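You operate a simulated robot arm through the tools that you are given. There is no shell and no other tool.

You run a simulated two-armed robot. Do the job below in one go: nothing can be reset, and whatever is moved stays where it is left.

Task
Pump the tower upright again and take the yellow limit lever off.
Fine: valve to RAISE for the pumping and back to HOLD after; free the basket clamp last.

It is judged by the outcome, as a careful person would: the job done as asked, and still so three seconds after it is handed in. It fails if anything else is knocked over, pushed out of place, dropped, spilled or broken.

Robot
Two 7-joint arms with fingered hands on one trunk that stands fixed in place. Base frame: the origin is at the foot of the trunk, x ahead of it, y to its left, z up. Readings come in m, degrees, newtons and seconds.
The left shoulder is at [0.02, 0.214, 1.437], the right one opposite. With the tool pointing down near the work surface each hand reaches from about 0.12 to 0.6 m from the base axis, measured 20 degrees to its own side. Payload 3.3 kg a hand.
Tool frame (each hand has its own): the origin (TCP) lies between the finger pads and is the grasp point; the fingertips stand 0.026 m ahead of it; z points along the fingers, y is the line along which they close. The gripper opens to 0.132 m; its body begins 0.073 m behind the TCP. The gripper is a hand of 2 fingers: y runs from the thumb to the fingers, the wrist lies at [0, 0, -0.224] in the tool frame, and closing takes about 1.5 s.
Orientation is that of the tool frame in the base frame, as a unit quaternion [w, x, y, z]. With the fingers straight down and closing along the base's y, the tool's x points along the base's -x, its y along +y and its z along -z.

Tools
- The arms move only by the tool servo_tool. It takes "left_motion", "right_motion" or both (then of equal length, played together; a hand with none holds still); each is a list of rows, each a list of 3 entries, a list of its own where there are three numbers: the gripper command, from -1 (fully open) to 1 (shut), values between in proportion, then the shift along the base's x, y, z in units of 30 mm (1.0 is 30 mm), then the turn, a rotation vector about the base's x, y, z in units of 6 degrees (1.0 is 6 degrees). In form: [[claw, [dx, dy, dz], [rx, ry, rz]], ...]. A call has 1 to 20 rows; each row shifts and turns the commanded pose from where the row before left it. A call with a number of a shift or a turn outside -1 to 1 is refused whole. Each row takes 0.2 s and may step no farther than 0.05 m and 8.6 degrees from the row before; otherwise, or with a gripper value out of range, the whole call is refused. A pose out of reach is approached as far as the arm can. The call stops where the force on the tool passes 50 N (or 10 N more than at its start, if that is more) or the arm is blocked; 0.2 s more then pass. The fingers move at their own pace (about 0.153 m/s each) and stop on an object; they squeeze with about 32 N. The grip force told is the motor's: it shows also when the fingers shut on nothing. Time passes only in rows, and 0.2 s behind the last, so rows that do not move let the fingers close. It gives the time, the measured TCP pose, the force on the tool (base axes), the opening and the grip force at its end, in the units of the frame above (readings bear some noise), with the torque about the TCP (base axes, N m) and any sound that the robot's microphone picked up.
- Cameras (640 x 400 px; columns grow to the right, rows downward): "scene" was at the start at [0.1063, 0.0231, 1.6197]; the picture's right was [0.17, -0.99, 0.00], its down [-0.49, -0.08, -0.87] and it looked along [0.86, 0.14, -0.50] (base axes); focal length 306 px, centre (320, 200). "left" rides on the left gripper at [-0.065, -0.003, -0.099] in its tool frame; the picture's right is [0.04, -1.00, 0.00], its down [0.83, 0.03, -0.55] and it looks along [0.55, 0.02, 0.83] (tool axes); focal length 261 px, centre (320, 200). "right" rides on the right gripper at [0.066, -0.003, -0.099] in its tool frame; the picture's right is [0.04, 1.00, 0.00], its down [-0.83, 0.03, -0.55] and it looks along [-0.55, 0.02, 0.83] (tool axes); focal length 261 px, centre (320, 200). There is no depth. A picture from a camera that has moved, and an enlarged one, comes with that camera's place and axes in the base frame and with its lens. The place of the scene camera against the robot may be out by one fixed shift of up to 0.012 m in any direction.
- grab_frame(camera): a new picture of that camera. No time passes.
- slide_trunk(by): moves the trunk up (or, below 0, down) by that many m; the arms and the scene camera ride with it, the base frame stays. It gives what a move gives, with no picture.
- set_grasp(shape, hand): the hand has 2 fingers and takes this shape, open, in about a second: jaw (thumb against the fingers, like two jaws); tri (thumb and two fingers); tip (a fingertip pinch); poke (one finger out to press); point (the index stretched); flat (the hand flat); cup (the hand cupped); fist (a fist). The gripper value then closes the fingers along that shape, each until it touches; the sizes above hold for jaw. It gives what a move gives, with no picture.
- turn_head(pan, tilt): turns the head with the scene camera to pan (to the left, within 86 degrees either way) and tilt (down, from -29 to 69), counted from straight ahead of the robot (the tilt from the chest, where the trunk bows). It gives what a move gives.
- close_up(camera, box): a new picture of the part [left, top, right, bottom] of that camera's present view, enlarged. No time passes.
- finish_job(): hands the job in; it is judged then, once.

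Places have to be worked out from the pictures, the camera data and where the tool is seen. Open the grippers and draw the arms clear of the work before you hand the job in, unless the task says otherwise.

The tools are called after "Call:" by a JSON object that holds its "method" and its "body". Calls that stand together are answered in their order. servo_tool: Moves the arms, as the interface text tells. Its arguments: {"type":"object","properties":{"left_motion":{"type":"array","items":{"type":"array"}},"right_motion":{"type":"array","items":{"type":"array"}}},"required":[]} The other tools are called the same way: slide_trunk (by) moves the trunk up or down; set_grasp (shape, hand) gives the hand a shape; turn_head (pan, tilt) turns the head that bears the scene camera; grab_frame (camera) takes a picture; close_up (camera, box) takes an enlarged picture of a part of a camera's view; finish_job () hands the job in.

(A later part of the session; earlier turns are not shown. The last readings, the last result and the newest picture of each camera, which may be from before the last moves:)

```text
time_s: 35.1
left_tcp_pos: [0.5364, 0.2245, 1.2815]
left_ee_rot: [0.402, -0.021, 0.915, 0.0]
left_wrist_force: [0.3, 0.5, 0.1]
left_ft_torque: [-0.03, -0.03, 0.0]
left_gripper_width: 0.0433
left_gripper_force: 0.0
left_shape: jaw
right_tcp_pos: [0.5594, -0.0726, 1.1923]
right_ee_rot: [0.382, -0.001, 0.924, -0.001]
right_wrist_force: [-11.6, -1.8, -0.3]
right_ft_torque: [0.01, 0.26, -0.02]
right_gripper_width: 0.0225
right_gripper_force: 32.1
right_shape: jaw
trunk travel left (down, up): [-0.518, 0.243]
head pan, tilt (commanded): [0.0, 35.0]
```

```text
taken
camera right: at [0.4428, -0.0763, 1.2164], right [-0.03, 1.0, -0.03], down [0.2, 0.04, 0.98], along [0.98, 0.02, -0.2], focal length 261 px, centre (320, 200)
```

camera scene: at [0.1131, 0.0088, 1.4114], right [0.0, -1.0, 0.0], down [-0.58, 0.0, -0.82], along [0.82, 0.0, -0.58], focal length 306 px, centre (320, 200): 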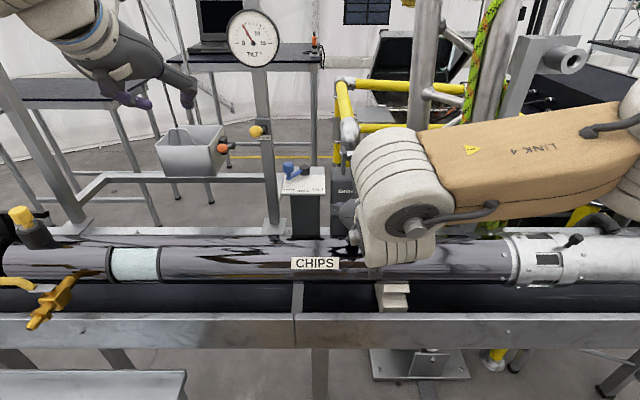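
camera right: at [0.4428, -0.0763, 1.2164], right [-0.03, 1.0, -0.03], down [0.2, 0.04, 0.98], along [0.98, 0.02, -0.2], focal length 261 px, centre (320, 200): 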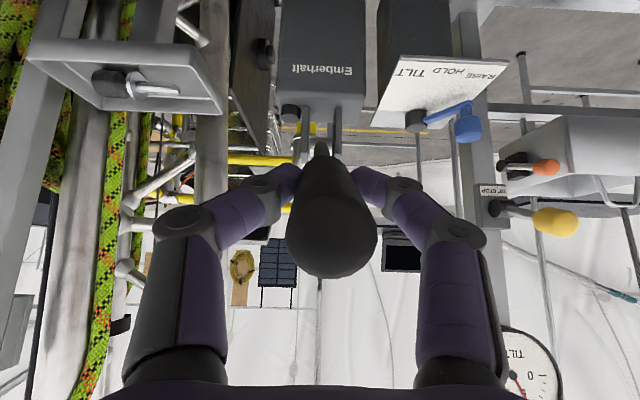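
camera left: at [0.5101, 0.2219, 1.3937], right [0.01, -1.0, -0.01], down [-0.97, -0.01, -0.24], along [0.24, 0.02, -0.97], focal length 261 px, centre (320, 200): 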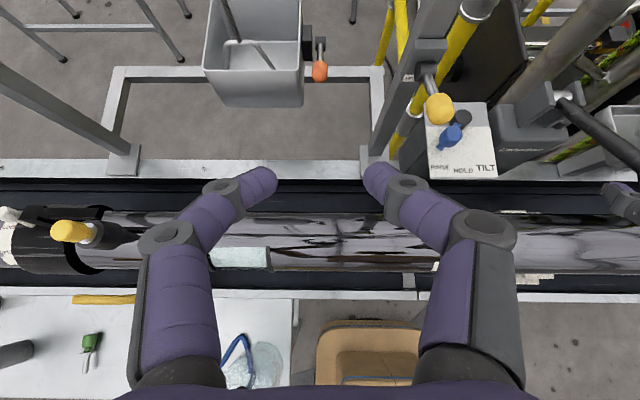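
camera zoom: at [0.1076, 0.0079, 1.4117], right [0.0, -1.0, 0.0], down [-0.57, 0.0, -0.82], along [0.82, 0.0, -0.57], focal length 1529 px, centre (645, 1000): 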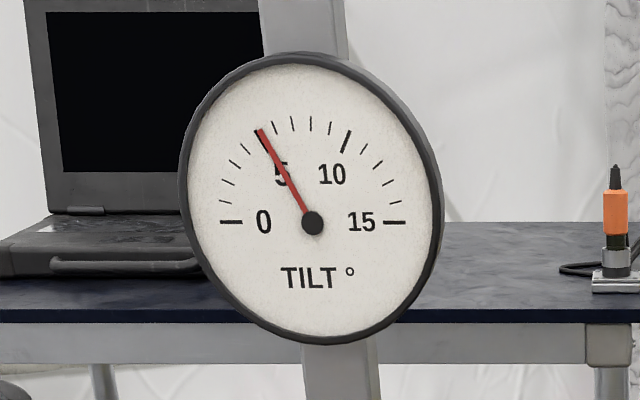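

Gauge holds at 5.0° on the up stroke. Second down stroke, with slightly less pull back.

Call:
{"method": "servo_tool", "body": {"right_motion": [[1, [-0.2, 0, -0.54], [0, -0.4, 0]], [1, [-0.2, 0, -0.54], [0, -0.4, 0]], [1, [-0.16, 0, -0.554], [0, -0.4, 0]], [1, [-0.12, 0, -0.57], [0, -0.4, 0]], [1, [-0.07, 0, -0.576], [0, -0.4, 0]], [1, [-0.02, 0, -0.58], [0, -0.4, 0]]]}}

Call:
{"method": "close_up", "body": {"camera": "scene", "box": [215, 0, 295, 80]}}

```text
time_s: 36.5
left_tcp_pos: [0.5358, 0.2251, 1.2824]
left_ee_rot: [0.404, -0.021, 0.915, 0.0]
left_wrist_force: [-0.1, -1.0, 0.1]
left_ft_torque: [-0.05, 0.01, -0.01]
left_gripper_width: 0.0431
left_gripper_force: 0.1
left_shape: jaw
right_tcp_pos: [0.5374, -0.0735, 1.0948]
right_ee_rot: [0.498, 0.0, 0.867, 0.0]
right_wrist_force: [-15.2, -3.6, 10.5]
right_ft_torque: [0.0, -0.19, -0.03]
right_gripper_width: 0.0238
right_gripper_force: 32.1
right_shape: jaw
trunk travel left (down, up): [-0.518, 0.243]
head pan, tilt (commanded): [0.0, 35.0]
```

```text
5.00 times, centred on (255, 40) of scene
camera zoom: at [0.1068, 0.0079, 1.4118], right [0.0, -1.0, 0.0], down [-0.57, 0.0, -0.82], along [0.82, 0.0, -0.57], focal length 1529 px, centre (645, 1000)
```

zoom: 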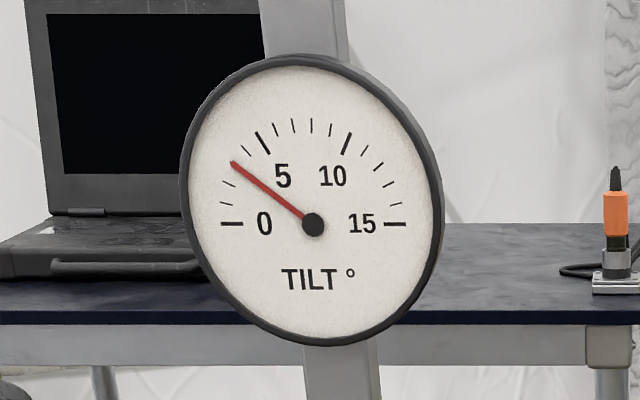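

Gauge now about 3°. Up again, then a third stroke.

Call:
{"method": "servo_tool", "body": {"right_motion": [[1, [0.0, 0, 0.29], [0, 0.2, 0]], [1, [0.013, 0, 0.29], [0, 0.2, 0]], [1, [0.07, 0, 0.576], [0, 0.4, 0]], [1, [0.12, 0, 0.57], [0, 0.4, 0]], [1, [0.174, 0, 0.554], [0, 0.4, 0]], [1, [0.2, 0, 0.54], [0, 0.4, 0]], [1, [0.2, 0, 0.54], [0, 0.4, 0]]]}}

Call:
{"method": "close_up", "body": {"camera": "scene", "box": [215, 0, 295, 80]}}

Call:
{"method": "grab_frame", "body": {"camera": "right"}}

```text
time_s: 38.1
left_tcp_pos: [0.5382, 0.2245, 1.2808]
left_ee_rot: [0.404, -0.022, 0.915, 0.0]
left_wrist_force: [-0.5, -0.1, -0.4]
left_ft_torque: [0.01, -0.01, -0.01]
left_gripper_width: 0.0431
left_gripper_force: 0.0
left_shape: jaw
right_tcp_pos: [0.5596, -0.0731, 1.1922]
right_ee_rot: [0.383, 0.002, 0.924, -0.001]
right_wrist_force: [-4.2, -3.4, 0.5]
right_ft_torque: [-0.05, 0.14, -0.13]
right_gripper_width: 0.0234
right_gripper_force: 32.0
right_shape: jaw
trunk travel left (down, up): [-0.518, 0.243]
head pan, tilt (commanded): [0.0, 35.0]
```

```text
5.00 times, centred on (255, 40) of scene
camera zoom: at [0.1091, 0.0074, 1.4116], right [0.0, -1.0, 0.0], down [-0.57, 0.0, -0.82], along [0.82, 0.0, -0.57], focal length 1529 px, centre (645, 1000)
```

zoom: 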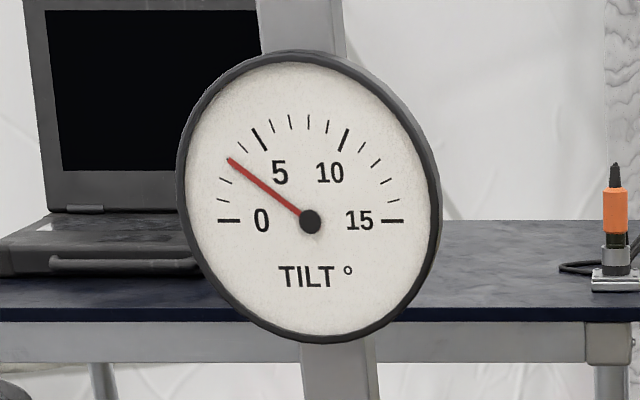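

```text
taken
camera right: at [0.4424, -0.0752, 1.2157], right [-0.03, 1.0, -0.03], down [0.2, 0.03, 0.98], along [0.98, 0.02, -0.2], focal length 261 px, centre (320, 200)
```

right: 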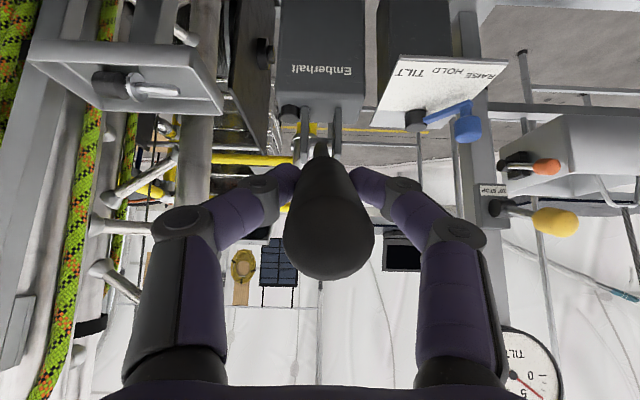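

Gauge holds at 3°. Third down stroke.

Call:
{"method": "servo_tool", "body": {"right_motion": [[1, [-0.2, 0, -0.54], [0, -0.4, 0]], [1, [-0.2, 0, -0.54], [0, -0.4, 0]], [1, [-0.17, 0, -0.554], [0, -0.4, 0]], [1, [-0.14, 0, -0.57], [0, -0.4, 0]], [1, [-0.07, 0, -0.576], [0, -0.4, 0]], [1, [-0.04, 0, -0.58], [0, -0.4, 0]]]}}

Call:
{"method": "close_up", "body": {"camera": "scene", "box": [215, 0, 295, 80]}}

```text
time_s: 39.5
left_tcp_pos: [0.5383, 0.2252, 1.279]
left_ee_rot: [0.403, -0.022, 0.915, 0.001]
left_wrist_force: [-0.7, 0.5, 0.2]
left_ft_torque: [-0.01, 0.03, 0.0]
left_gripper_width: 0.0433
left_gripper_force: 0.1
left_shape: jaw
right_tcp_pos: [0.5379, -0.0732, 1.0919]
right_ee_rot: [0.498, 0.002, 0.867, -0.001]
right_wrist_force: [3.1, 2.3, 11.7]
right_ft_torque: [0.06, -0.37, 0.02]
right_gripper_width: 0.0236
right_gripper_force: 32.0
right_shape: jaw
trunk travel left (down, up): [-0.518, 0.243]
head pan, tilt (commanded): [0.0, 35.0]
```

```text
5.00 times, centred on (255, 40) of scene
camera zoom: at [0.1097, 0.0088, 1.4117], right [0.0, -1.0, 0.0], down [-0.57, 0.0, -0.82], along [0.82, 0.0, -0.57], focal length 1529 px, centre (645, 1000)
```

zoom: 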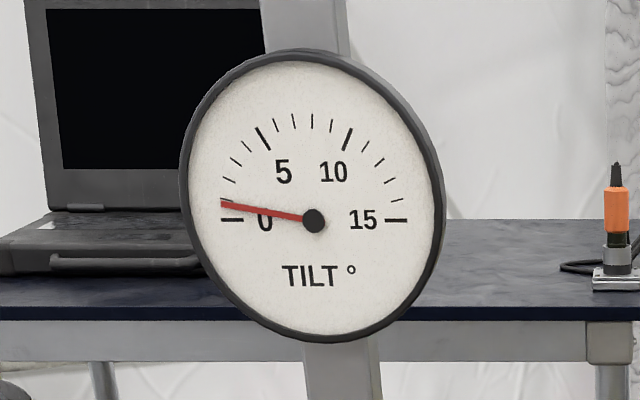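

Gauge now about 0.8°. I raise the handle and then push down only partly, in small steps.

Call:
{"method": "servo_tool", "body": {"right_motion": [[1, [0.02, 0, 0.29], [0, 0.2, 0]], [1, [0.02, 0, 0.29], [0, 0.2, 0]], [1, [0.07, 0, 0.576], [0, 0.4, 0]], [1, [0.13, 0, 0.57], [0, 0.4, 0]], [1, [0.174, 0, 0.554], [0, 0.4, 0]], [1, [0.2, 0, 0.54], [0, 0.4, 0]], [1, [0.2, 0, 0.54], [0, 0.4, 0]]]}}

Call:
{"method": "servo_tool", "body": {"right_motion": [[1, [-0.2, 0, -0.54], [0, -0.4, 0]], [1, [-0.1, 0, -0.27], [0, -0.2, 0]]]}}

Call:
{"method": "close_up", "body": {"camera": "scene", "box": [215, 0, 295, 80]}}

```text
time_s: 41.1
left_tcp_pos: [0.5381, 0.2252, 1.2802]
left_ee_rot: [0.404, -0.02, 0.915, -0.001]
left_wrist_force: [0.3, -0.1, 0.4]
left_ft_torque: [-0.01, -0.01, -0.01]
left_gripper_width: 0.0432
left_gripper_force: 0.0
left_shape: jaw
right_tcp_pos: [0.5602, -0.0722, 1.1929]
right_ee_rot: [0.382, -0.001, 0.924, 0.0]
right_wrist_force: [-7.9, 0.2, -3.6]
right_ft_torque: [0.04, 0.23, -0.01]
right_gripper_width: 0.0234
right_gripper_force: 32.2
right_shape: jaw
trunk travel left (down, up): [-0.518, 0.243]
head pan, tilt (commanded): [0.0, 35.0]
```

```text
time_s: 41.7
left_tcp_pos: [0.5364, 0.2256, 1.2816]
left_ee_rot: [0.404, -0.021, 0.915, 0.0]
left_wrist_force: [-0.3, 0.4, -0.3]
left_ft_torque: [0.01, 0.0, 0.01]
left_gripper_width: 0.0431
left_gripper_force: 0.0
left_shape: jaw
right_tcp_pos: [0.5492, -0.0719, 1.1707]
right_ee_rot: [0.414, 0.001, 0.91, -0.001]
right_wrist_force: [-10.1, -2.2, 9.6]
right_ft_torque: [0.02, 0.09, -0.02]
right_gripper_width: 0.0232
right_gripper_force: 31.8
right_shape: jaw
trunk travel left (down, up): [-0.518, 0.243]
head pan, tilt (commanded): [0.0, 35.0]
```

```text
5.00 times, centred on (255, 40) of scene
camera zoom: at [0.1073, 0.0079, 1.4119], right [0.0, -1.0, 0.0], down [-0.57, 0.0, -0.82], along [0.82, 0.0, -0.57], focal length 1529 px, centre (645, 1000)
```

zoom: 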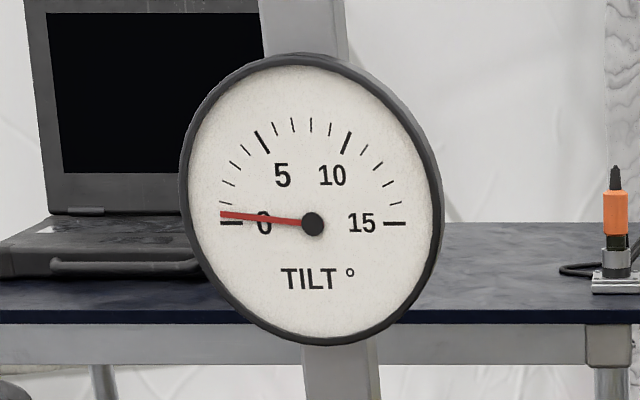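

About 0.4° left. A bit more down.

Call:
{"method": "servo_tool", "body": {"right_motion": [[1, [-0.1, 0, -0.27], [0, -0.2, 0]], [1, [-0.1, 0, -0.27], [0, -0.2, 0]]]}}

Call:
{"method": "close_up", "body": {"camera": "scene", "box": [215, 0, 295, 80]}}

```text
time_s: 42.3
left_tcp_pos: [0.5372, 0.2262, 1.2818]
left_ee_rot: [0.405, -0.021, 0.914, -0.001]
left_wrist_force: [-0.7, -0.4, -0.3]
left_ft_torque: [0.0, -0.01, 0.0]
left_gripper_width: 0.0436
left_gripper_force: 0.1
left_shape: jaw
right_tcp_pos: [0.5443, -0.0725, 1.1553]
right_ee_rot: [0.432, 0.0, 0.902, 0.0]
right_wrist_force: [-13.6, -2.1, 9.9]
right_ft_torque: [0.01, 0.04, -0.04]
right_gripper_width: 0.0237
right_gripper_force: 31.6
right_shape: jaw
trunk travel left (down, up): [-0.518, 0.243]
head pan, tilt (commanded): [0.0, 35.0]
```

```text
5.00 times, centred on (255, 40) of scene
camera zoom: at [0.1067, 0.0079, 1.4119], right [0.0, -1.0, 0.0], down [-0.57, 0.0, -0.82], along [0.82, 0.0, -0.57], focal length 1529 px, centre (645, 1000)
```

zoom: 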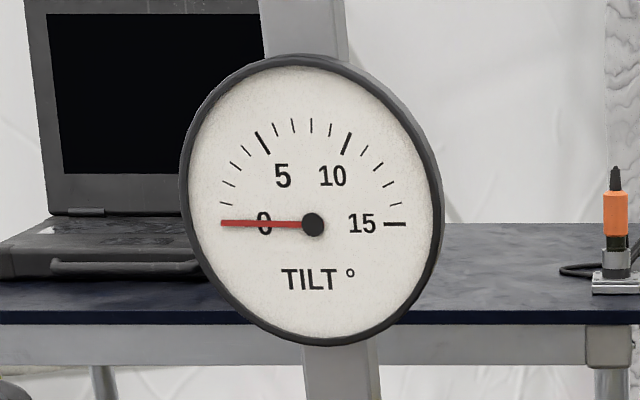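

The needle sits at 0. I verify at higher magnification and look at the mast.

Call:
{"method": "close_up", "body": {"camera": "scene", "box": [225, 20, 285, 60]}}

Call:
{"method": "grab_frame", "body": {"camera": "scene"}}

```text
10.00 times, centred on (255, 40) of scene
camera zoom: at [0.1067, 0.0079, 1.4119], right [0.0, -1.0, 0.0], down [-0.57, 0.0, -0.82], along [0.82, 0.0, -0.57], focal length 3058 px, centre (970, 1800)
```

zoom: 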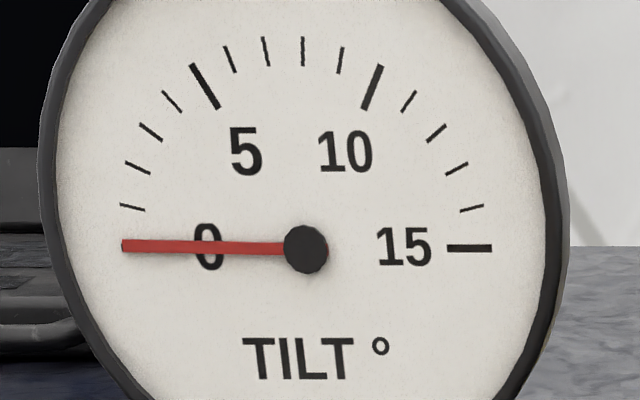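

```text
taken
camera scene: at [0.1067, 0.0079, 1.4119], right [0.0, -1.0, 0.0], down [-0.57, 0.0, -0.82], along [0.82, 0.0, -0.57], focal length 306 px, centre (320, 200)
```

scene: 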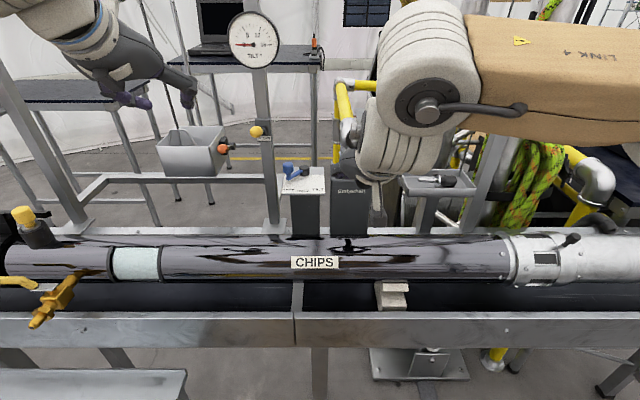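

Gauge reads 0, upright. I open the right hand gently while it stays around the grip, to see whether the handle stays put.

Call:
{"method": "servo_tool", "body": {"right_motion": [[0.4, [0, 0, 0], [0, 0, 0]], [0.2, [0, 0, 0], [0, 0, 0]], [0.0, [0, 0, 0], [0, 0, 0]], [-0.3, [0, 0, 0], [0, 0, 0]], [-0.3, [0, 0, 0], [0, 0, 0]]]}}

Call:
{"method": "grab_frame", "body": {"camera": "right"}}

Call:
{"method": "close_up", "body": {"camera": "scene", "box": [225, 20, 285, 60]}}

```text
time_s: 43.5
left_tcp_pos: [0.539, 0.2257, 1.2797]
left_ee_rot: [0.403, -0.021, 0.915, 0.0]
left_wrist_force: [0.6, -0.2, 0.6]
left_ft_torque: [0.0, -0.01, 0.02]
left_gripper_width: 0.0433
left_gripper_force: 0.1
left_shape: jaw
right_tcp_pos: [0.5479, -0.0726, 1.1531]
right_ee_rot: [0.431, 0.0, 0.902, 0.0]
right_wrist_force: [-0.3, 0.2, 0.3]
right_ft_torque: [-0.03, 0.01, 0.02]
right_gripper_width: 0.0853
right_gripper_force: 0.1
right_shape: jaw
trunk travel left (down, up): [-0.518, 0.243]
head pan, tilt (commanded): [0.0, 35.0]
```

```text
taken
camera right: at [0.4282, -0.0752, 1.1646], right [-0.03, 1.0, -0.03], down [0.09, 0.03, 1.0], along [1.0, 0.02, -0.09], focal length 261 px, centre (320, 200)
```

right: 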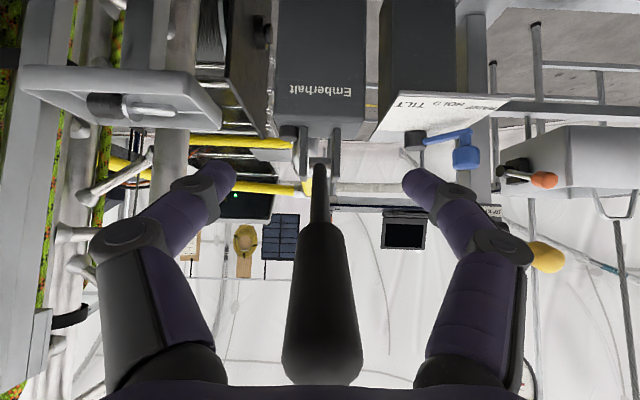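

```text
10.00 times, centred on (255, 40) of scene
camera zoom: at [0.11, 0.0082, 1.4116], right [0.0, -1.0, 0.0], down [-0.57, 0.0, -0.82], along [0.82, 0.0, -0.57], focal length 3058 px, centre (970, 1800)
```

zoom: 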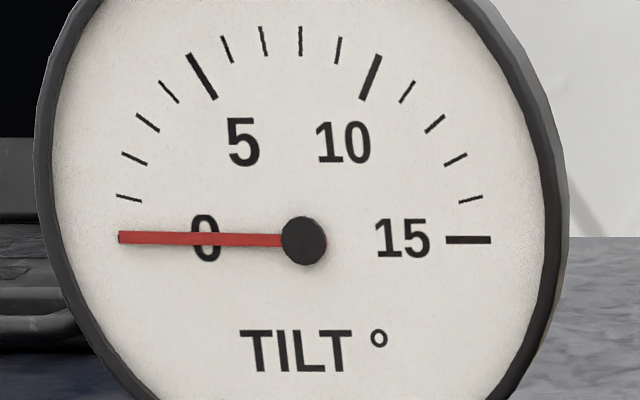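

The handle sprang back up to about 30° by itself and the gauge stays at 0. I withdraw the right hand backward along its axis and park it to the right.

Call:
{"method": "servo_tool", "body": {"right_motion": [[-0.3, [-0.78, 0, 0.6], [0, 0, 0]], [-0.3, [-0.78, 0, 0.6], [0, 0, 0]], [-0.3, [-0.78, 0, 0.6], [0, 0, 0]], [-0.3, [-0.78, 0, 0.6], [0, 0, 0]], [-0.3, [-0.8, -0.5, 0.2], [0, 0.5, 0]], [-0.3, [-0.8, -0.9, 0.1], [0, 0.9, 0]], [-0.3, [-0.8, -1, 0], [0, 0.9, 0]], [-0.3, [-0.6, -1, 0], [0, 0.9, 0]], [-0.3, [-0.5, -1, 0], [0, 0.9, 0]], [-0.3, [-0.3, -1, 0], [0, 0.9, 0]], [-0.3, [-0.2, -1, 0], [0, 0.9, 0]]]}}

Call:
{"method": "grab_frame", "body": {"camera": "scene"}}

Call:
{"method": "close_up", "body": {"camera": "scene", "box": [240, 110, 400, 200]}}

```text
time_s: 45.9
left_tcp_pos: [0.5392, 0.2242, 1.2808]
left_ee_rot: [0.402, -0.022, 0.915, 0.001]
left_wrist_force: [-0.1, 0.0, 0.5]
left_ft_torque: [-0.01, 0.0, -0.01]
left_gripper_width: 0.0429
left_gripper_force: 0.0
left_shape: jaw
right_tcp_pos: [0.3338, -0.2665, 1.2326]
right_ee_rot: [0.136, 0.0, 0.991, 0.0]
right_wrist_force: [-0.7, 0.5, -0.1]
right_ft_torque: [0.01, -0.01, 0.01]
right_gripper_width: 0.0856
right_gripper_force: 0.2
right_shape: jaw
trunk travel left (down, up): [-0.518, 0.243]
head pan, tilt (commanded): [0.0, 35.0]
```

```text
taken
camera scene: at [0.1101, 0.0077, 1.4116], right [0.0, -1.0, 0.0], down [-0.57, 0.0, -0.82], along [0.82, 0.0, -0.57], focal length 306 px, centre (320, 200)
```

scene: 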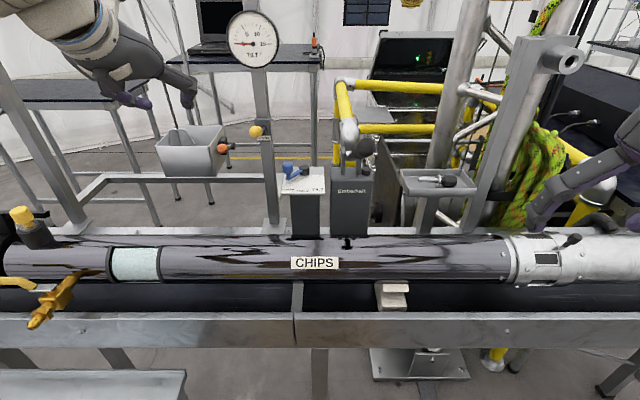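

```text
4.00 times, centred on (320, 155) of scene
camera zoom: at [0.1101, 0.0077, 1.4116], right [0.0, -1.0, 0.0], down [-0.57, 0.0, -0.82], along [0.82, 0.0, -0.57], focal length 1223 px, centre (320, 380)
```

zoom: 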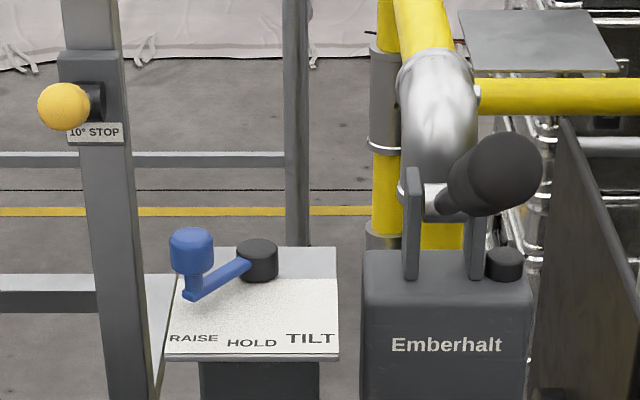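

Now the left hand goes for the valve again, but pitched 75° so the wrist stays behind the pump handle's tip. Peg is at about (0.668, 0.066, 1.095). Moving to a pre-grasp point first.

Call:
{"method": "servo_tool", "body": {"left_motion": [[0.2, [0.05, -0.7, -0.6], [0.025, -0.78, -0.065]], [0.2, [0.05, -0.88, -0.86], [0.025, -0.78, -0.065]], [0.2, [0.1, -0.9, -0.9], [0.025, -0.78, -0.065]], [0.2, [0.1, -0.9, -0.9], [0.025, -0.78, -0.065]], [0.2, [0.15, -0.9, -0.9], [0.025, -0.78, -0.065]], [0.2, [0.15, -0.98, -0.9], [0.025, -0.78, -0.065]]]}}

Call:
{"method": "grab_frame", "body": {"camera": "left"}}

Call:
{"method": "grab_frame", "body": {"camera": "scene"}}

Call:
{"method": "grab_frame", "body": {"camera": "right"}}

```text
time_s: 47.3
left_tcp_pos: [0.5584, 0.0652, 1.1289]
left_ee_rot: [0.614, 0.001, 0.79, -0.007]
left_wrist_force: [-0.5, 0.1, 0.2]
left_ft_torque: [0.0, 0.02, -0.01]
left_gripper_width: 0.0526
left_gripper_force: 0.0
left_shape: jaw
right_tcp_pos: [0.3346, -0.2672, 1.2329]
right_ee_rot: [0.136, -0.001, 0.991, 0.001]
right_wrist_force: [-0.7, -0.5, 0.9]
right_ft_torque: [0.03, -0.03, 0.0]
right_gripper_width: 0.0853
right_gripper_force: 0.1
right_shape: jaw
trunk travel left (down, up): [-0.518, 0.243]
head pan, tilt (commanded): [0.0, 35.0]
```

```text
taken
camera left: at [0.4783, 0.0634, 1.2165], right [-0.02, -1.0, -0.03], down [-0.74, 0.04, -0.67], along [0.67, 0.01, -0.74], focal length 261 px, centre (320, 200)
```

left: 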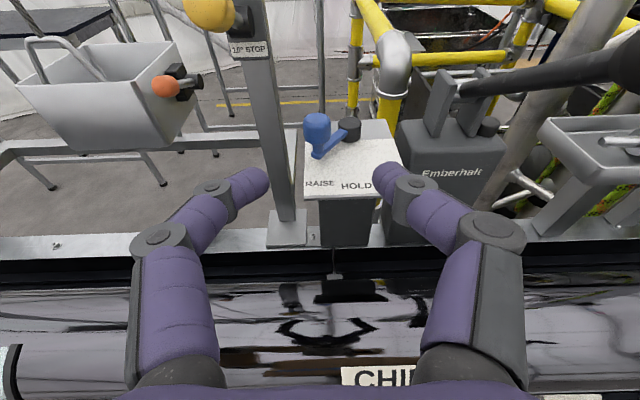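

```text
taken
camera scene: at [0.1105, 0.0069, 1.4115], right [0.0, -1.0, 0.0], down [-0.57, 0.0, -0.82], along [0.82, 0.0, -0.57], focal length 306 px, centre (320, 200)
```

scene: 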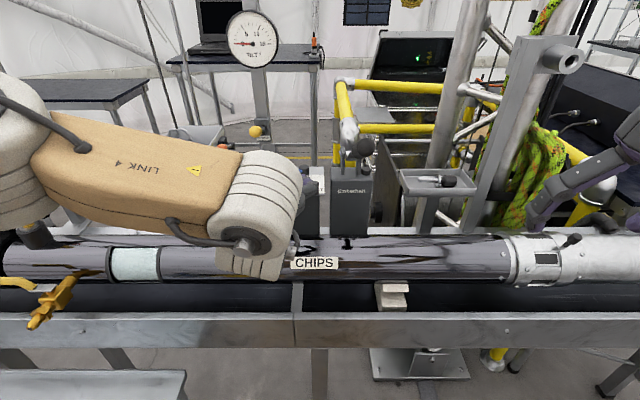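

```text
taken
camera right: at [0.2443, -0.2697, 1.31], right [-0.04, 1.0, -0.01], down [0.65, 0.03, 0.76], along [0.76, 0.02, -0.65], focal length 261 px, centre (320, 200)
```

right: 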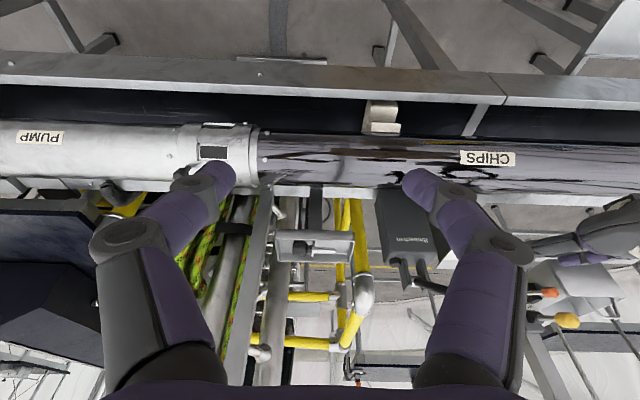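

Peg seen at (0.669, 0.065), straight ahead of the fingers. I advance onto it.

Call:
{"method": "servo_tool", "body": {"left_motion": [[0.2, [0.72, 0.005, -0.19], [0, 0, 0]], [0.2, [0.72, 0.005, -0.19], [0, 0, 0]], [0.2, [0.72, 0.005, -0.19], [0, 0, 0]], [0.2, [0.72, 0.005, -0.19], [0, 0, 0]], [0.2, [0.6, 0.005, -0.17], [0, 0, 0]]]}}

Call:
{"method": "grab_frame", "body": {"camera": "left"}}

Call:
{"method": "close_up", "body": {"camera": "right", "box": [380, 180, 640, 340]}}

```text
time_s: 48.5
left_tcp_pos: [0.6633, 0.0661, 1.1005]
left_ee_rot: [0.613, 0.002, 0.79, -0.007]
left_wrist_force: [0.5, 0.0, -0.9]
left_ft_torque: [0.0, 0.03, -0.02]
left_gripper_width: 0.0525
left_gripper_force: 0.1
left_shape: jaw
right_tcp_pos: [0.3343, -0.2663, 1.2334]
right_ee_rot: [0.137, 0.0, 0.991, 0.0]
right_wrist_force: [-0.2, -0.2, -0.5]
right_ft_torque: [0.03, 0.0, 0.02]
right_gripper_width: 0.0855
right_gripper_force: 0.0
right_shape: jaw
trunk travel left (down, up): [-0.518, 0.243]
head pan, tilt (commanded): [0.0, 35.0]
```

```text
taken
camera left: at [0.5838, 0.0638, 1.1876], right [-0.02, -1.0, -0.03], down [-0.74, 0.04, -0.67], along [0.67, 0.01, -0.74], focal length 261 px, centre (320, 200)
```

left: 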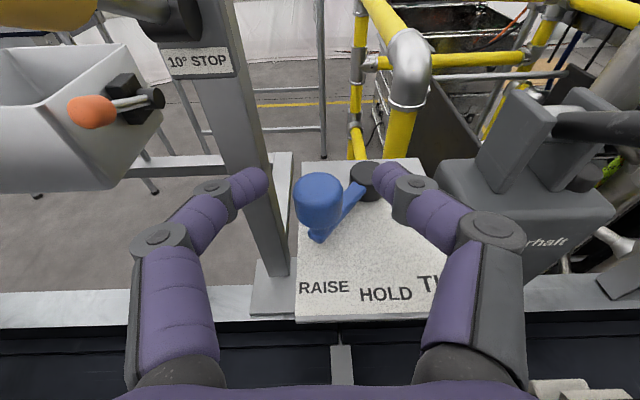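

```text
2.46 times, centred on (510, 260) of right
camera zoom: at [0.2441, -0.2687, 1.3103], right [-0.04, 1.0, -0.01], down [0.65, 0.03, 0.76], along [0.76, 0.02, -0.65], focal length 642 px, centre (-148, 52)
```

zoom: 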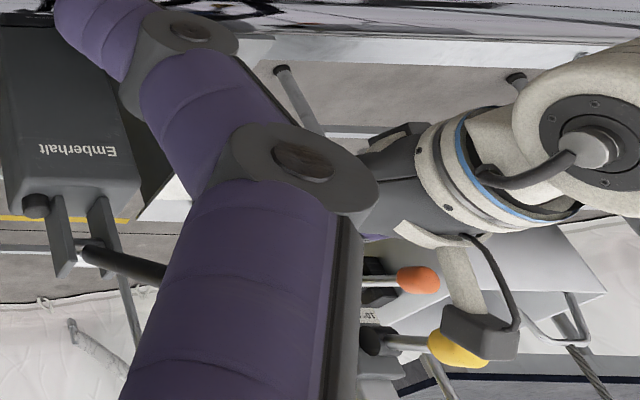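

Peg is centred between the fingers. I close on it and then swing it along its arc most of the way to HOLD.

Call:
{"method": "servo_tool", "body": {"left_motion": [[0.6, [0, 0, 0], [0, 0, 0]], [1, [0, 0, 0], [0, 0, 0]], [1, [0, 0, 0], [0, 0, 0]], [1, [0, 0, 0], [0, 0, 0]], [1, [0, 0, 0], [0, 0, 0]]]}}

Call:
{"method": "grab_frame", "body": {"camera": "left"}}

```text
time_s: 49.7
left_tcp_pos: [0.6664, 0.0645, 1.1015]
left_ee_rot: [0.613, 0.002, 0.79, -0.007]
left_wrist_force: [11.6, -10.2, 1.6]
left_ft_torque: [-0.02, -0.05, -0.03]
left_gripper_width: 0.0009
left_gripper_force: 31.6
left_shape: jaw
right_tcp_pos: [0.338, -0.2673, 1.2318]
right_ee_rot: [0.136, 0.0, 0.991, 0.0]
right_wrist_force: [0.0, 0.8, -0.2]
right_ft_torque: [0.01, 0.01, 0.05]
right_gripper_width: 0.0853
right_gripper_force: 0.1
right_shape: jaw
trunk travel left (down, up): [-0.518, 0.243]
head pan, tilt (commanded): [0.0, 35.0]
```

```text
taken
camera left: at [0.5848, 0.0619, 1.1875], right [-0.02, -1.0, -0.03], down [-0.74, 0.04, -0.67], along [0.67, 0.01, -0.74], focal length 261 px, centre (320, 200)
```

left: 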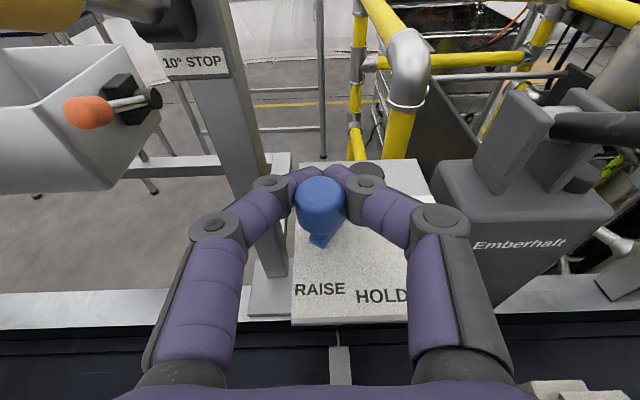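

The fingertips closed beyond the peg, so it is caged in the fingers. I swing it along the arc toward HOLD and check.

Call:
{"method": "servo_tool", "body": {"left_motion": [[1, [-0.147, -0.223, 0], [0, 0, 0]], [1, [-0.12, -0.263, 0], [0, 0, 0]], [1, [-0.073, -0.277, 0], [0, 0, 0]]]}}

Call:
{"method": "grab_frame", "body": {"camera": "left"}}

Call:
{"method": "close_up", "body": {"camera": "left", "box": [260, 130, 460, 330]}}

```text
time_s: 50.5
left_tcp_pos: [0.6575, 0.0458, 1.1004]
left_ee_rot: [0.613, -0.001, 0.79, -0.004]
left_wrist_force: [28.5, 0.0, 4.8]
left_ft_torque: [-0.01, -0.07, 0.22]
left_gripper_width: 0.0
left_gripper_force: 32.4
left_shape: jaw
right_tcp_pos: [0.3394, -0.2648, 1.2315]
right_ee_rot: [0.135, 0.0, 0.991, 0.0]
right_wrist_force: [-0.3, -0.2, -0.3]
right_ft_torque: [-0.02, 0.02, -0.02]
right_gripper_width: 0.0851
right_gripper_force: 0.0
right_shape: jaw
trunk travel left (down, up): [-0.518, 0.243]
head pan, tilt (commanded): [0.0, 35.0]
```

```text
taken
camera left: at [0.5779, 0.0432, 1.1872], right [-0.01, -1.0, -0.03], down [-0.74, 0.03, -0.67], along [0.67, 0.01, -0.74], focal length 261 px, centre (320, 200)
```

left: 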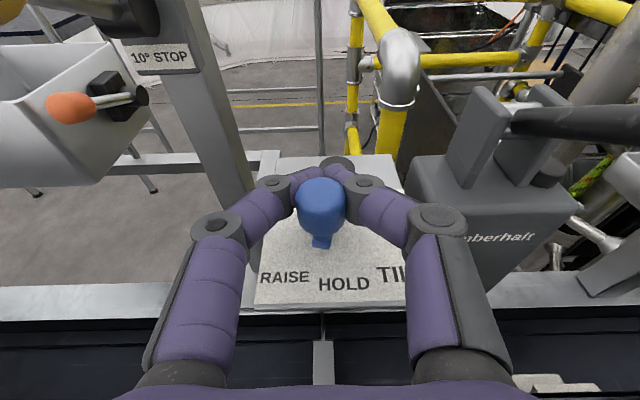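

```text
2.00 times, centred on (360, 230) of left
camera zoom: at [0.5779, 0.0432, 1.1872], right [-0.01, -1.0, -0.03], down [-0.74, 0.03, -0.67], along [0.67, 0.01, -0.74], focal length 521 px, centre (240, 140)
```

zoom: 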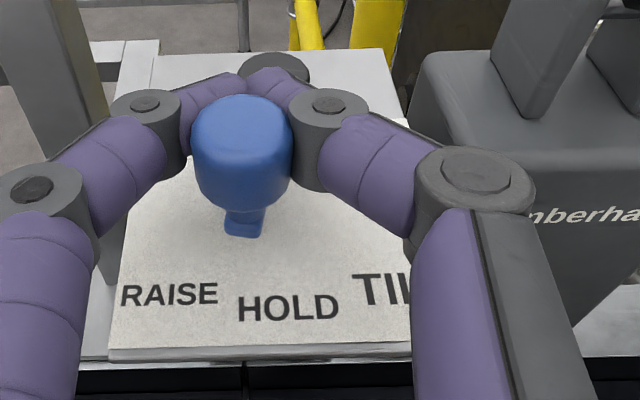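

About 11° left to HOLD; the 28 N is a pull toward me, so I ease forward a little while finishing the swing.

Call:
{"method": "servo_tool", "body": {"left_motion": [[1, [0.08, -0.18, 0], [0, 0, 0]], [1, [0.03, -0.17, 0], [0, 0, 0]], [1, [0, 0, 0], [0, 0, 0]]]}}

Call:
{"method": "close_up", "body": {"camera": "left", "box": [260, 130, 460, 330]}}

```text
time_s: 51.3
left_tcp_pos: [0.6601, 0.0319, 1.0997]
left_ee_rot: [0.612, 0.001, 0.791, -0.006]
left_wrist_force: [16.0, 3.7, 4.6]
left_ft_torque: [0.0, -0.08, 0.14]
left_gripper_width: 0.0001
left_gripper_force: 32.3
left_shape: jaw
right_tcp_pos: [0.3374, -0.2656, 1.2325]
right_ee_rot: [0.136, 0.0, 0.991, 0.001]
right_wrist_force: [-0.8, -0.5, -0.2]
right_ft_torque: [-0.03, 0.03, -0.01]
right_gripper_width: 0.0855
right_gripper_force: 0.0
right_shape: jaw
trunk travel left (down, up): [-0.518, 0.243]
head pan, tilt (commanded): [0.0, 35.0]
```

```text
2.00 times, centred on (360, 230) of left
camera zoom: at [0.579, 0.0301, 1.187], right [-0.02, -1.0, -0.03], down [-0.74, 0.04, -0.67], along [0.67, 0.01, -0.74], focal length 521 px, centre (240, 140)
```

zoom: 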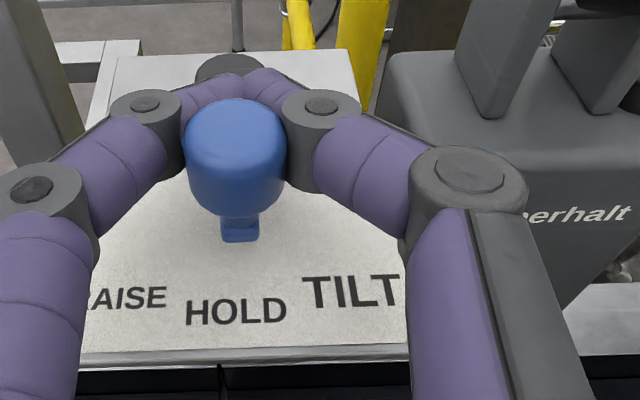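

The pointer lines up with HOLD within about 2°. A 1.5 mm correction, then I open the fingers.

Call:
{"method": "servo_tool", "body": {"left_motion": [[1, [0.06, 0.06, 0], [0, 0, 0]], [0.7, [0, 0, 0], [0, 0, 0]], [0.4, [0, 0, 0], [0, 0, 0]], [0.2, [0, 0, 0], [0, 0, 0]], [0.2, [0, 0, 0], [0, 0, 0]]]}}

Call:
{"method": "grab_frame", "body": {"camera": "left"}}

Call:
{"method": "close_up", "body": {"camera": "left", "box": [260, 130, 460, 330]}}

```text
time_s: 52.5
left_tcp_pos: [0.6594, 0.0328, 1.1015]
left_ee_rot: [0.613, 0.001, 0.79, -0.006]
left_wrist_force: [0.0, 0.9, 0.1]
left_ft_torque: [0.0, -0.03, -0.02]
left_gripper_width: 0.052
left_gripper_force: 0.1
left_shape: jaw
right_tcp_pos: [0.3339, -0.2656, 1.2334]
right_ee_rot: [0.136, 0.001, 0.991, 0.0]
right_wrist_force: [0.2, -0.6, -0.7]
right_ft_torque: [-0.01, 0.02, 0.01]
right_gripper_width: 0.0849
right_gripper_force: 0.1
right_shape: jaw
trunk travel left (down, up): [-0.518, 0.243]
head pan, tilt (commanded): [0.0, 35.0]
```

```text
taken
camera left: at [0.5778, 0.0308, 1.1875], right [-0.02, -1.0, -0.03], down [-0.74, 0.04, -0.67], along [0.67, 0.01, -0.74], focal length 261 px, centre (320, 200)
```

left: 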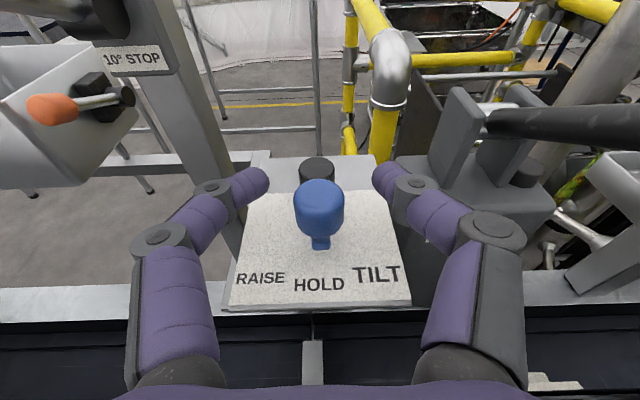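

```text
2.00 times, centred on (360, 230) of left
camera zoom: at [0.5778, 0.0308, 1.1875], right [-0.02, -1.0, -0.03], down [-0.74, 0.04, -0.67], along [0.67, 0.01, -0.74], focal length 521 px, centre (240, 140)
```

zoom: 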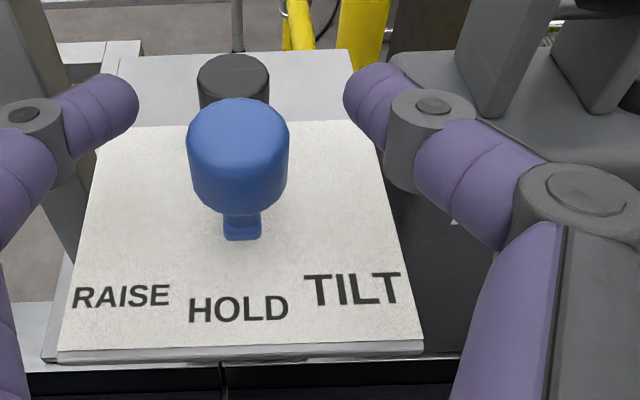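

Valve lever points at HOLD. I back the left hand straight out and move it in front of the yellow ball.

Call:
{"method": "servo_tool", "body": {"left_motion": [[0.2, [-0.5, 0, 0.13], [0, 0, 0]], [0.2, [-0.9, 0, 0.23], [0, 0, 0]], [0.2, [-0.9, 0, 0.23], [0, 0, 0]], [0.2, [-0.9, 0, 0.23], [0, 0, 0]], [0.2, [-0.6, 0.5, 0.5], [0, 0, 0]], [0.2, [0, 0.9, 0.85], [0, 0, 0]], [0.2, [0, 0.9, 0.75], [0, 0, 0]], [0.2, [0, 0.5, 0], [0, 0, 0]]]}}

Call:
{"method": "grab_frame", "body": {"camera": "left"}}

Call:
{"method": "grab_frame", "body": {"camera": "scene"}}

```text
time_s: 54.3
left_tcp_pos: [0.5452, 0.1172, 1.1895]
left_ee_rot: [0.613, 0.002, 0.79, -0.007]
left_wrist_force: [0.1, 0.4, 0.0]
left_ft_torque: [0.02, 0.01, -0.03]
left_gripper_width: 0.0525
left_gripper_force: 0.2
left_shape: jaw
right_tcp_pos: [0.335, -0.2657, 1.234]
right_ee_rot: [0.137, 0.0, 0.991, 0.0]
right_wrist_force: [-0.1, -0.4, 0.3]
right_ft_torque: [0.01, -0.03, 0.03]
right_gripper_width: 0.0853
right_gripper_force: 0.1
right_shape: jaw
trunk travel left (down, up): [-0.518, 0.243]
head pan, tilt (commanded): [0.0, 35.0]
```

```text
taken
camera left: at [0.4639, 0.1154, 1.2765], right [-0.02, -1.0, -0.03], down [-0.74, 0.04, -0.67], along [0.67, 0.01, -0.74], focal length 261 px, centre (320, 200)
```

left: 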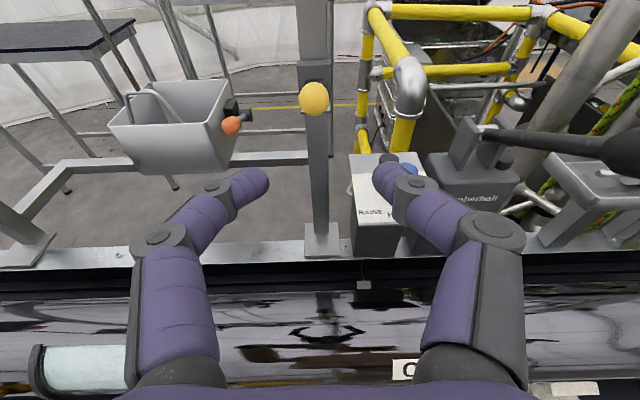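

```text
taken
camera scene: at [0.1106, 0.0084, 1.4115], right [0.0, -1.0, 0.0], down [-0.57, 0.0, -0.82], along [0.82, 0.0, -0.57], focal length 306 px, centre (320, 200)
```

scene: 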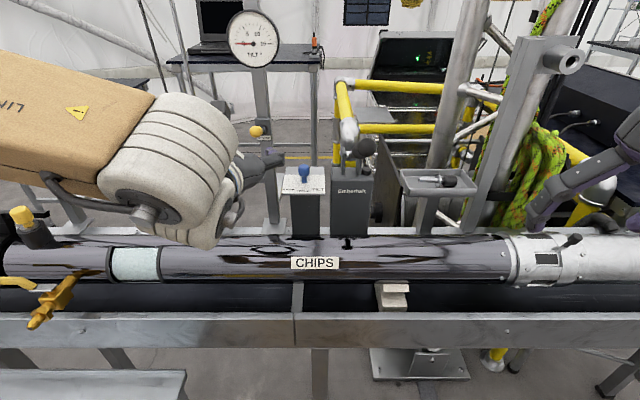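

Gauge 0, valve at HOLD. The yellow ball is straight ahead at (0.645, 0.118, 1.187); I move the open fingers around it.

Call:
{"method": "servo_tool", "body": {"left_motion": [[0.2, [0.8, 0.01, -0.02], [0, 0, 0]], [0.2, [0.8, 0.01, -0.02], [0, 0, 0]], [0.2, [0.8, 0.01, -0.02], [0, 0, 0]], [0.2, [0.75, 0.01, -0.02], [0, 0, 0]]]}}

Call:
{"method": "grab_frame", "body": {"camera": "left"}}

```text
time_s: 55.3
left_tcp_pos: [0.6389, 0.1223, 1.1859]
left_ee_rot: [0.613, 0.002, 0.79, -0.007]
left_wrist_force: [-1.1, -0.1, 0.4]
left_ft_torque: [0.0, 0.01, 0.01]
left_gripper_width: 0.0525
left_gripper_force: 0.1
left_shape: jaw
right_tcp_pos: [0.3338, -0.265, 1.2334]
right_ee_rot: [0.137, 0.0, 0.991, 0.0]
right_wrist_force: [-0.2, -0.6, -0.2]
right_ft_torque: [0.04, 0.01, -0.01]
right_gripper_width: 0.0855
right_gripper_force: 0.1
right_shape: jaw
trunk travel left (down, up): [-0.518, 0.243]
head pan, tilt (commanded): [0.0, 35.0]
```

```text
taken
camera left: at [0.5577, 0.1206, 1.2733], right [-0.02, -1.0, -0.03], down [-0.74, 0.04, -0.67], along [0.67, 0.01, -0.74], focal length 261 px, centre (320, 200)
```

left: 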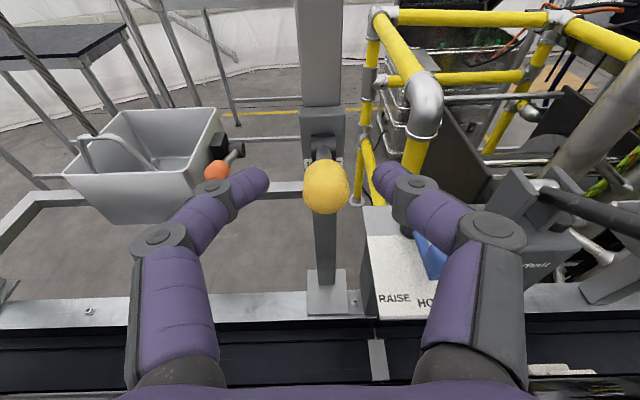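

The ball sits between the fingers. I close on it gently.

Call:
{"method": "servo_tool", "body": {"left_motion": [[0.2, [0.05, -0.12, 0], [0, 0, 0]], [0.6, [0, 0, 0], [0, 0, 0]], [1, [0, 0, 0], [0, 0, 0]], [1, [0, 0, 0], [0, 0, 0]], [1, [0, 0, 0], [0, 0, 0]], [1, [0, 0, 0], [0, 0, 0]]]}}

Call:
{"method": "grab_frame", "body": {"camera": "left"}}

```text
time_s: 56.7
left_tcp_pos: [0.6403, 0.1186, 1.1859]
left_ee_rot: [0.612, 0.001, 0.791, -0.006]
left_wrist_force: [9.0, -1.1, -2.0]
left_ft_torque: [0.02, 0.01, 0.0]
left_gripper_width: 0.0137
left_gripper_force: 31.5
left_shape: jaw
right_tcp_pos: [0.3364, -0.2631, 1.2321]
right_ee_rot: [0.136, 0.0, 0.991, 0.0]
right_wrist_force: [0.6, -1.2, 0.7]
right_ft_torque: [0.03, -0.03, 0.01]
right_gripper_width: 0.0853
right_gripper_force: 0.1
right_shape: jaw
trunk travel left (down, up): [-0.518, 0.243]
head pan, tilt (commanded): [0.0, 35.0]
```

```text
taken
camera left: at [0.5602, 0.1156, 1.2722], right [-0.02, -1.0, -0.03], down [-0.74, 0.04, -0.67], along [0.67, 0.01, -0.74], focal length 261 px, centre (320, 200)
```

left: 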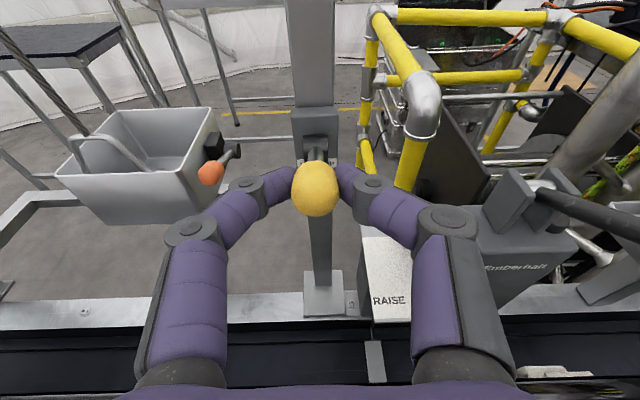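

Grasped (14 mm at the rod). I test the lever's travel with 5 mm downward along its arc and read the force.

Call:
{"method": "servo_tool", "body": {"left_motion": [[1, [-0.03, 0, -0.08], [0, 0, 0]], [1, [-0.03, 0, -0.08], [0, 0, 0]], [1, [0, 0, 0], [0, 0, 0]]]}}

Call:
{"method": "grab_frame", "body": {"camera": "left"}}

```text
time_s: 57.5
left_tcp_pos: [0.6415, 0.1173, 1.184]
left_ee_rot: [0.615, -0.001, 0.788, -0.006]
left_wrist_force: [17.9, 2.6, 18.6]
left_ft_torque: [0.05, -0.28, 0.04]
left_gripper_width: 0.0135
left_gripper_force: 32.2
left_shape: jaw
right_tcp_pos: [0.3357, -0.265, 1.2333]
right_ee_rot: [0.135, 0.0, 0.991, 0.0]
right_wrist_force: [-0.1, -0.2, 0.1]
right_ft_torque: [0.0, 0.02, 0.01]
right_gripper_width: 0.0853
right_gripper_force: 0.1
right_shape: jaw
trunk travel left (down, up): [-0.518, 0.243]
head pan, tilt (commanded): [0.0, 35.0]
```

```text
taken
camera left: at [0.559, 0.1152, 1.2702], right [-0.02, -1.0, -0.03], down [-0.74, 0.03, -0.67], along [0.67, 0.01, -0.74], focal length 261 px, centre (320, 200)
```

left: 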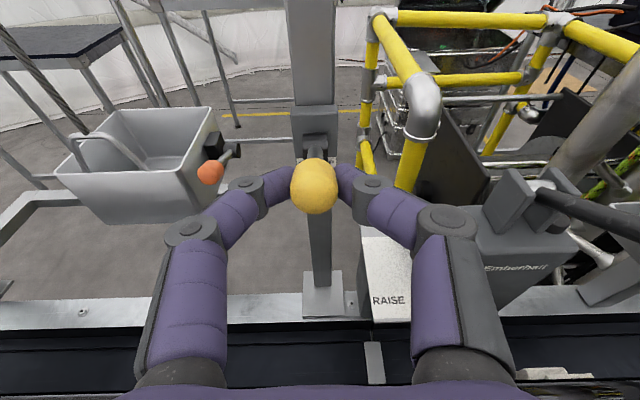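

Down meets a firm stop (18 N after 2 mm). I ease off and try upward.

Call:
{"method": "servo_tool", "body": {"left_motion": [[1, [0.03, 0, 0.1], [0, 0, 0]], [1, [0.03, 0, 0.16], [0, 0, 0]], [1, [0.06, 0, 0.16], [0, 0, 0]], [1, [0, 0, 0], [0, 0, 0]]]}}

Call:
{"method": "grab_frame", "body": {"camera": "left"}}

```text
time_s: 58.5
left_tcp_pos: [0.6442, 0.1175, 1.1922]
left_ee_rot: [0.611, 0.001, 0.792, -0.006]
left_wrist_force: [5.3, 5.9, -7.9]
left_ft_torque: [0.01, 0.18, 0.15]
left_gripper_width: 0.0134
left_gripper_force: 32.0
left_shape: jaw
right_tcp_pos: [0.3357, -0.265, 1.2322]
right_ee_rot: [0.136, 0.001, 0.991, 0.0]
right_wrist_force: [-0.1, 0.4, 0.3]
right_ft_torque: [0.01, -0.04, 0.02]
right_gripper_width: 0.0853
right_gripper_force: 0.0
right_shape: jaw
trunk travel left (down, up): [-0.518, 0.243]
head pan, tilt (commanded): [0.0, 35.0]
```

```text
taken
camera left: at [0.5636, 0.1146, 1.2788], right [-0.02, -1.0, -0.03], down [-0.75, 0.04, -0.67], along [0.67, 0.01, -0.75], focal length 261 px, centre (320, 200)
```

left: 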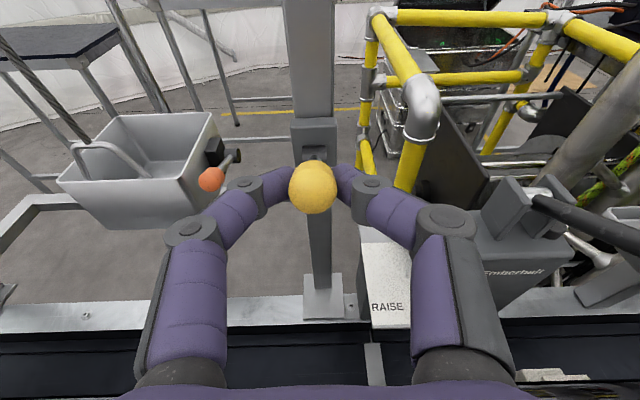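

It yields upward, so "off" is up. I follow the arc upward in stages.

Call:
{"method": "servo_tool", "body": {"left_motion": [[1, [0.1, 0, 0.25], [0, 0, 0]], [1, [0.19, 0, 0.23], [0, 0, 0]], [1, [0.19, 0, 0.19], [0, 0, 0]], [1, [0.2, 0, 0.17], [0, 0, 0]]]}}

Call:
{"method": "grab_frame", "body": {"camera": "left"}}

Call:
{"method": "grab_frame", "body": {"camera": "scene"}}

```text
time_s: 59.5
left_tcp_pos: [0.6671, 0.1168, 1.2142]
left_ee_rot: [0.609, 0.002, 0.793, -0.006]
left_wrist_force: [5.5, 6.7, -28.1]
left_ft_torque: [-0.13, 0.61, 0.16]
left_gripper_width: 0.0128
left_gripper_force: 32.2
left_shape: jaw
right_tcp_pos: [0.3374, -0.265, 1.2311]
right_ee_rot: [0.134, 0.0, 0.991, -0.001]
right_wrist_force: [-0.1, -0.9, 0.2]
right_ft_torque: [-0.01, 0.0, 0.0]
right_gripper_width: 0.0856
right_gripper_force: 0.1
right_shape: jaw
trunk travel left (down, up): [-0.518, 0.243]
head pan, tilt (commanded): [0.0, 35.0]
```

```text
taken
camera left: at [0.5863, 0.1146, 1.3016], right [-0.02, -1.0, -0.03], down [-0.75, 0.04, -0.66], along [0.66, 0.01, -0.75], focal length 261 px, centre (320, 200)
```

left: 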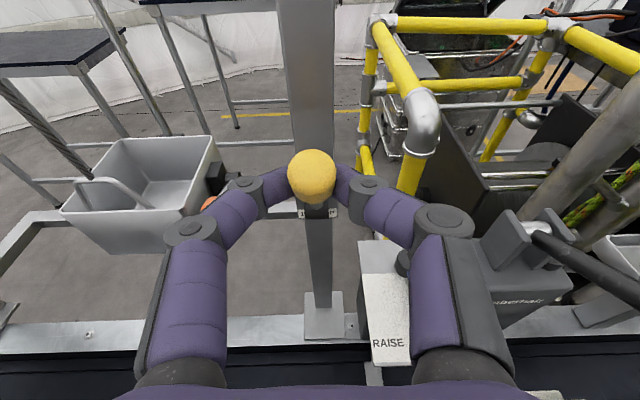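

```text
taken
camera scene: at [0.1149, 0.0097, 1.411], right [0.0, -1.0, 0.0], down [-0.58, 0.0, -0.82], along [0.82, 0.0, -0.58], focal length 306 px, centre (320, 200)
```

scene: 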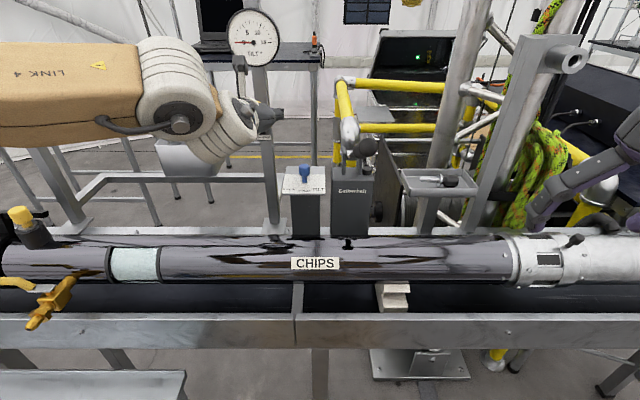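

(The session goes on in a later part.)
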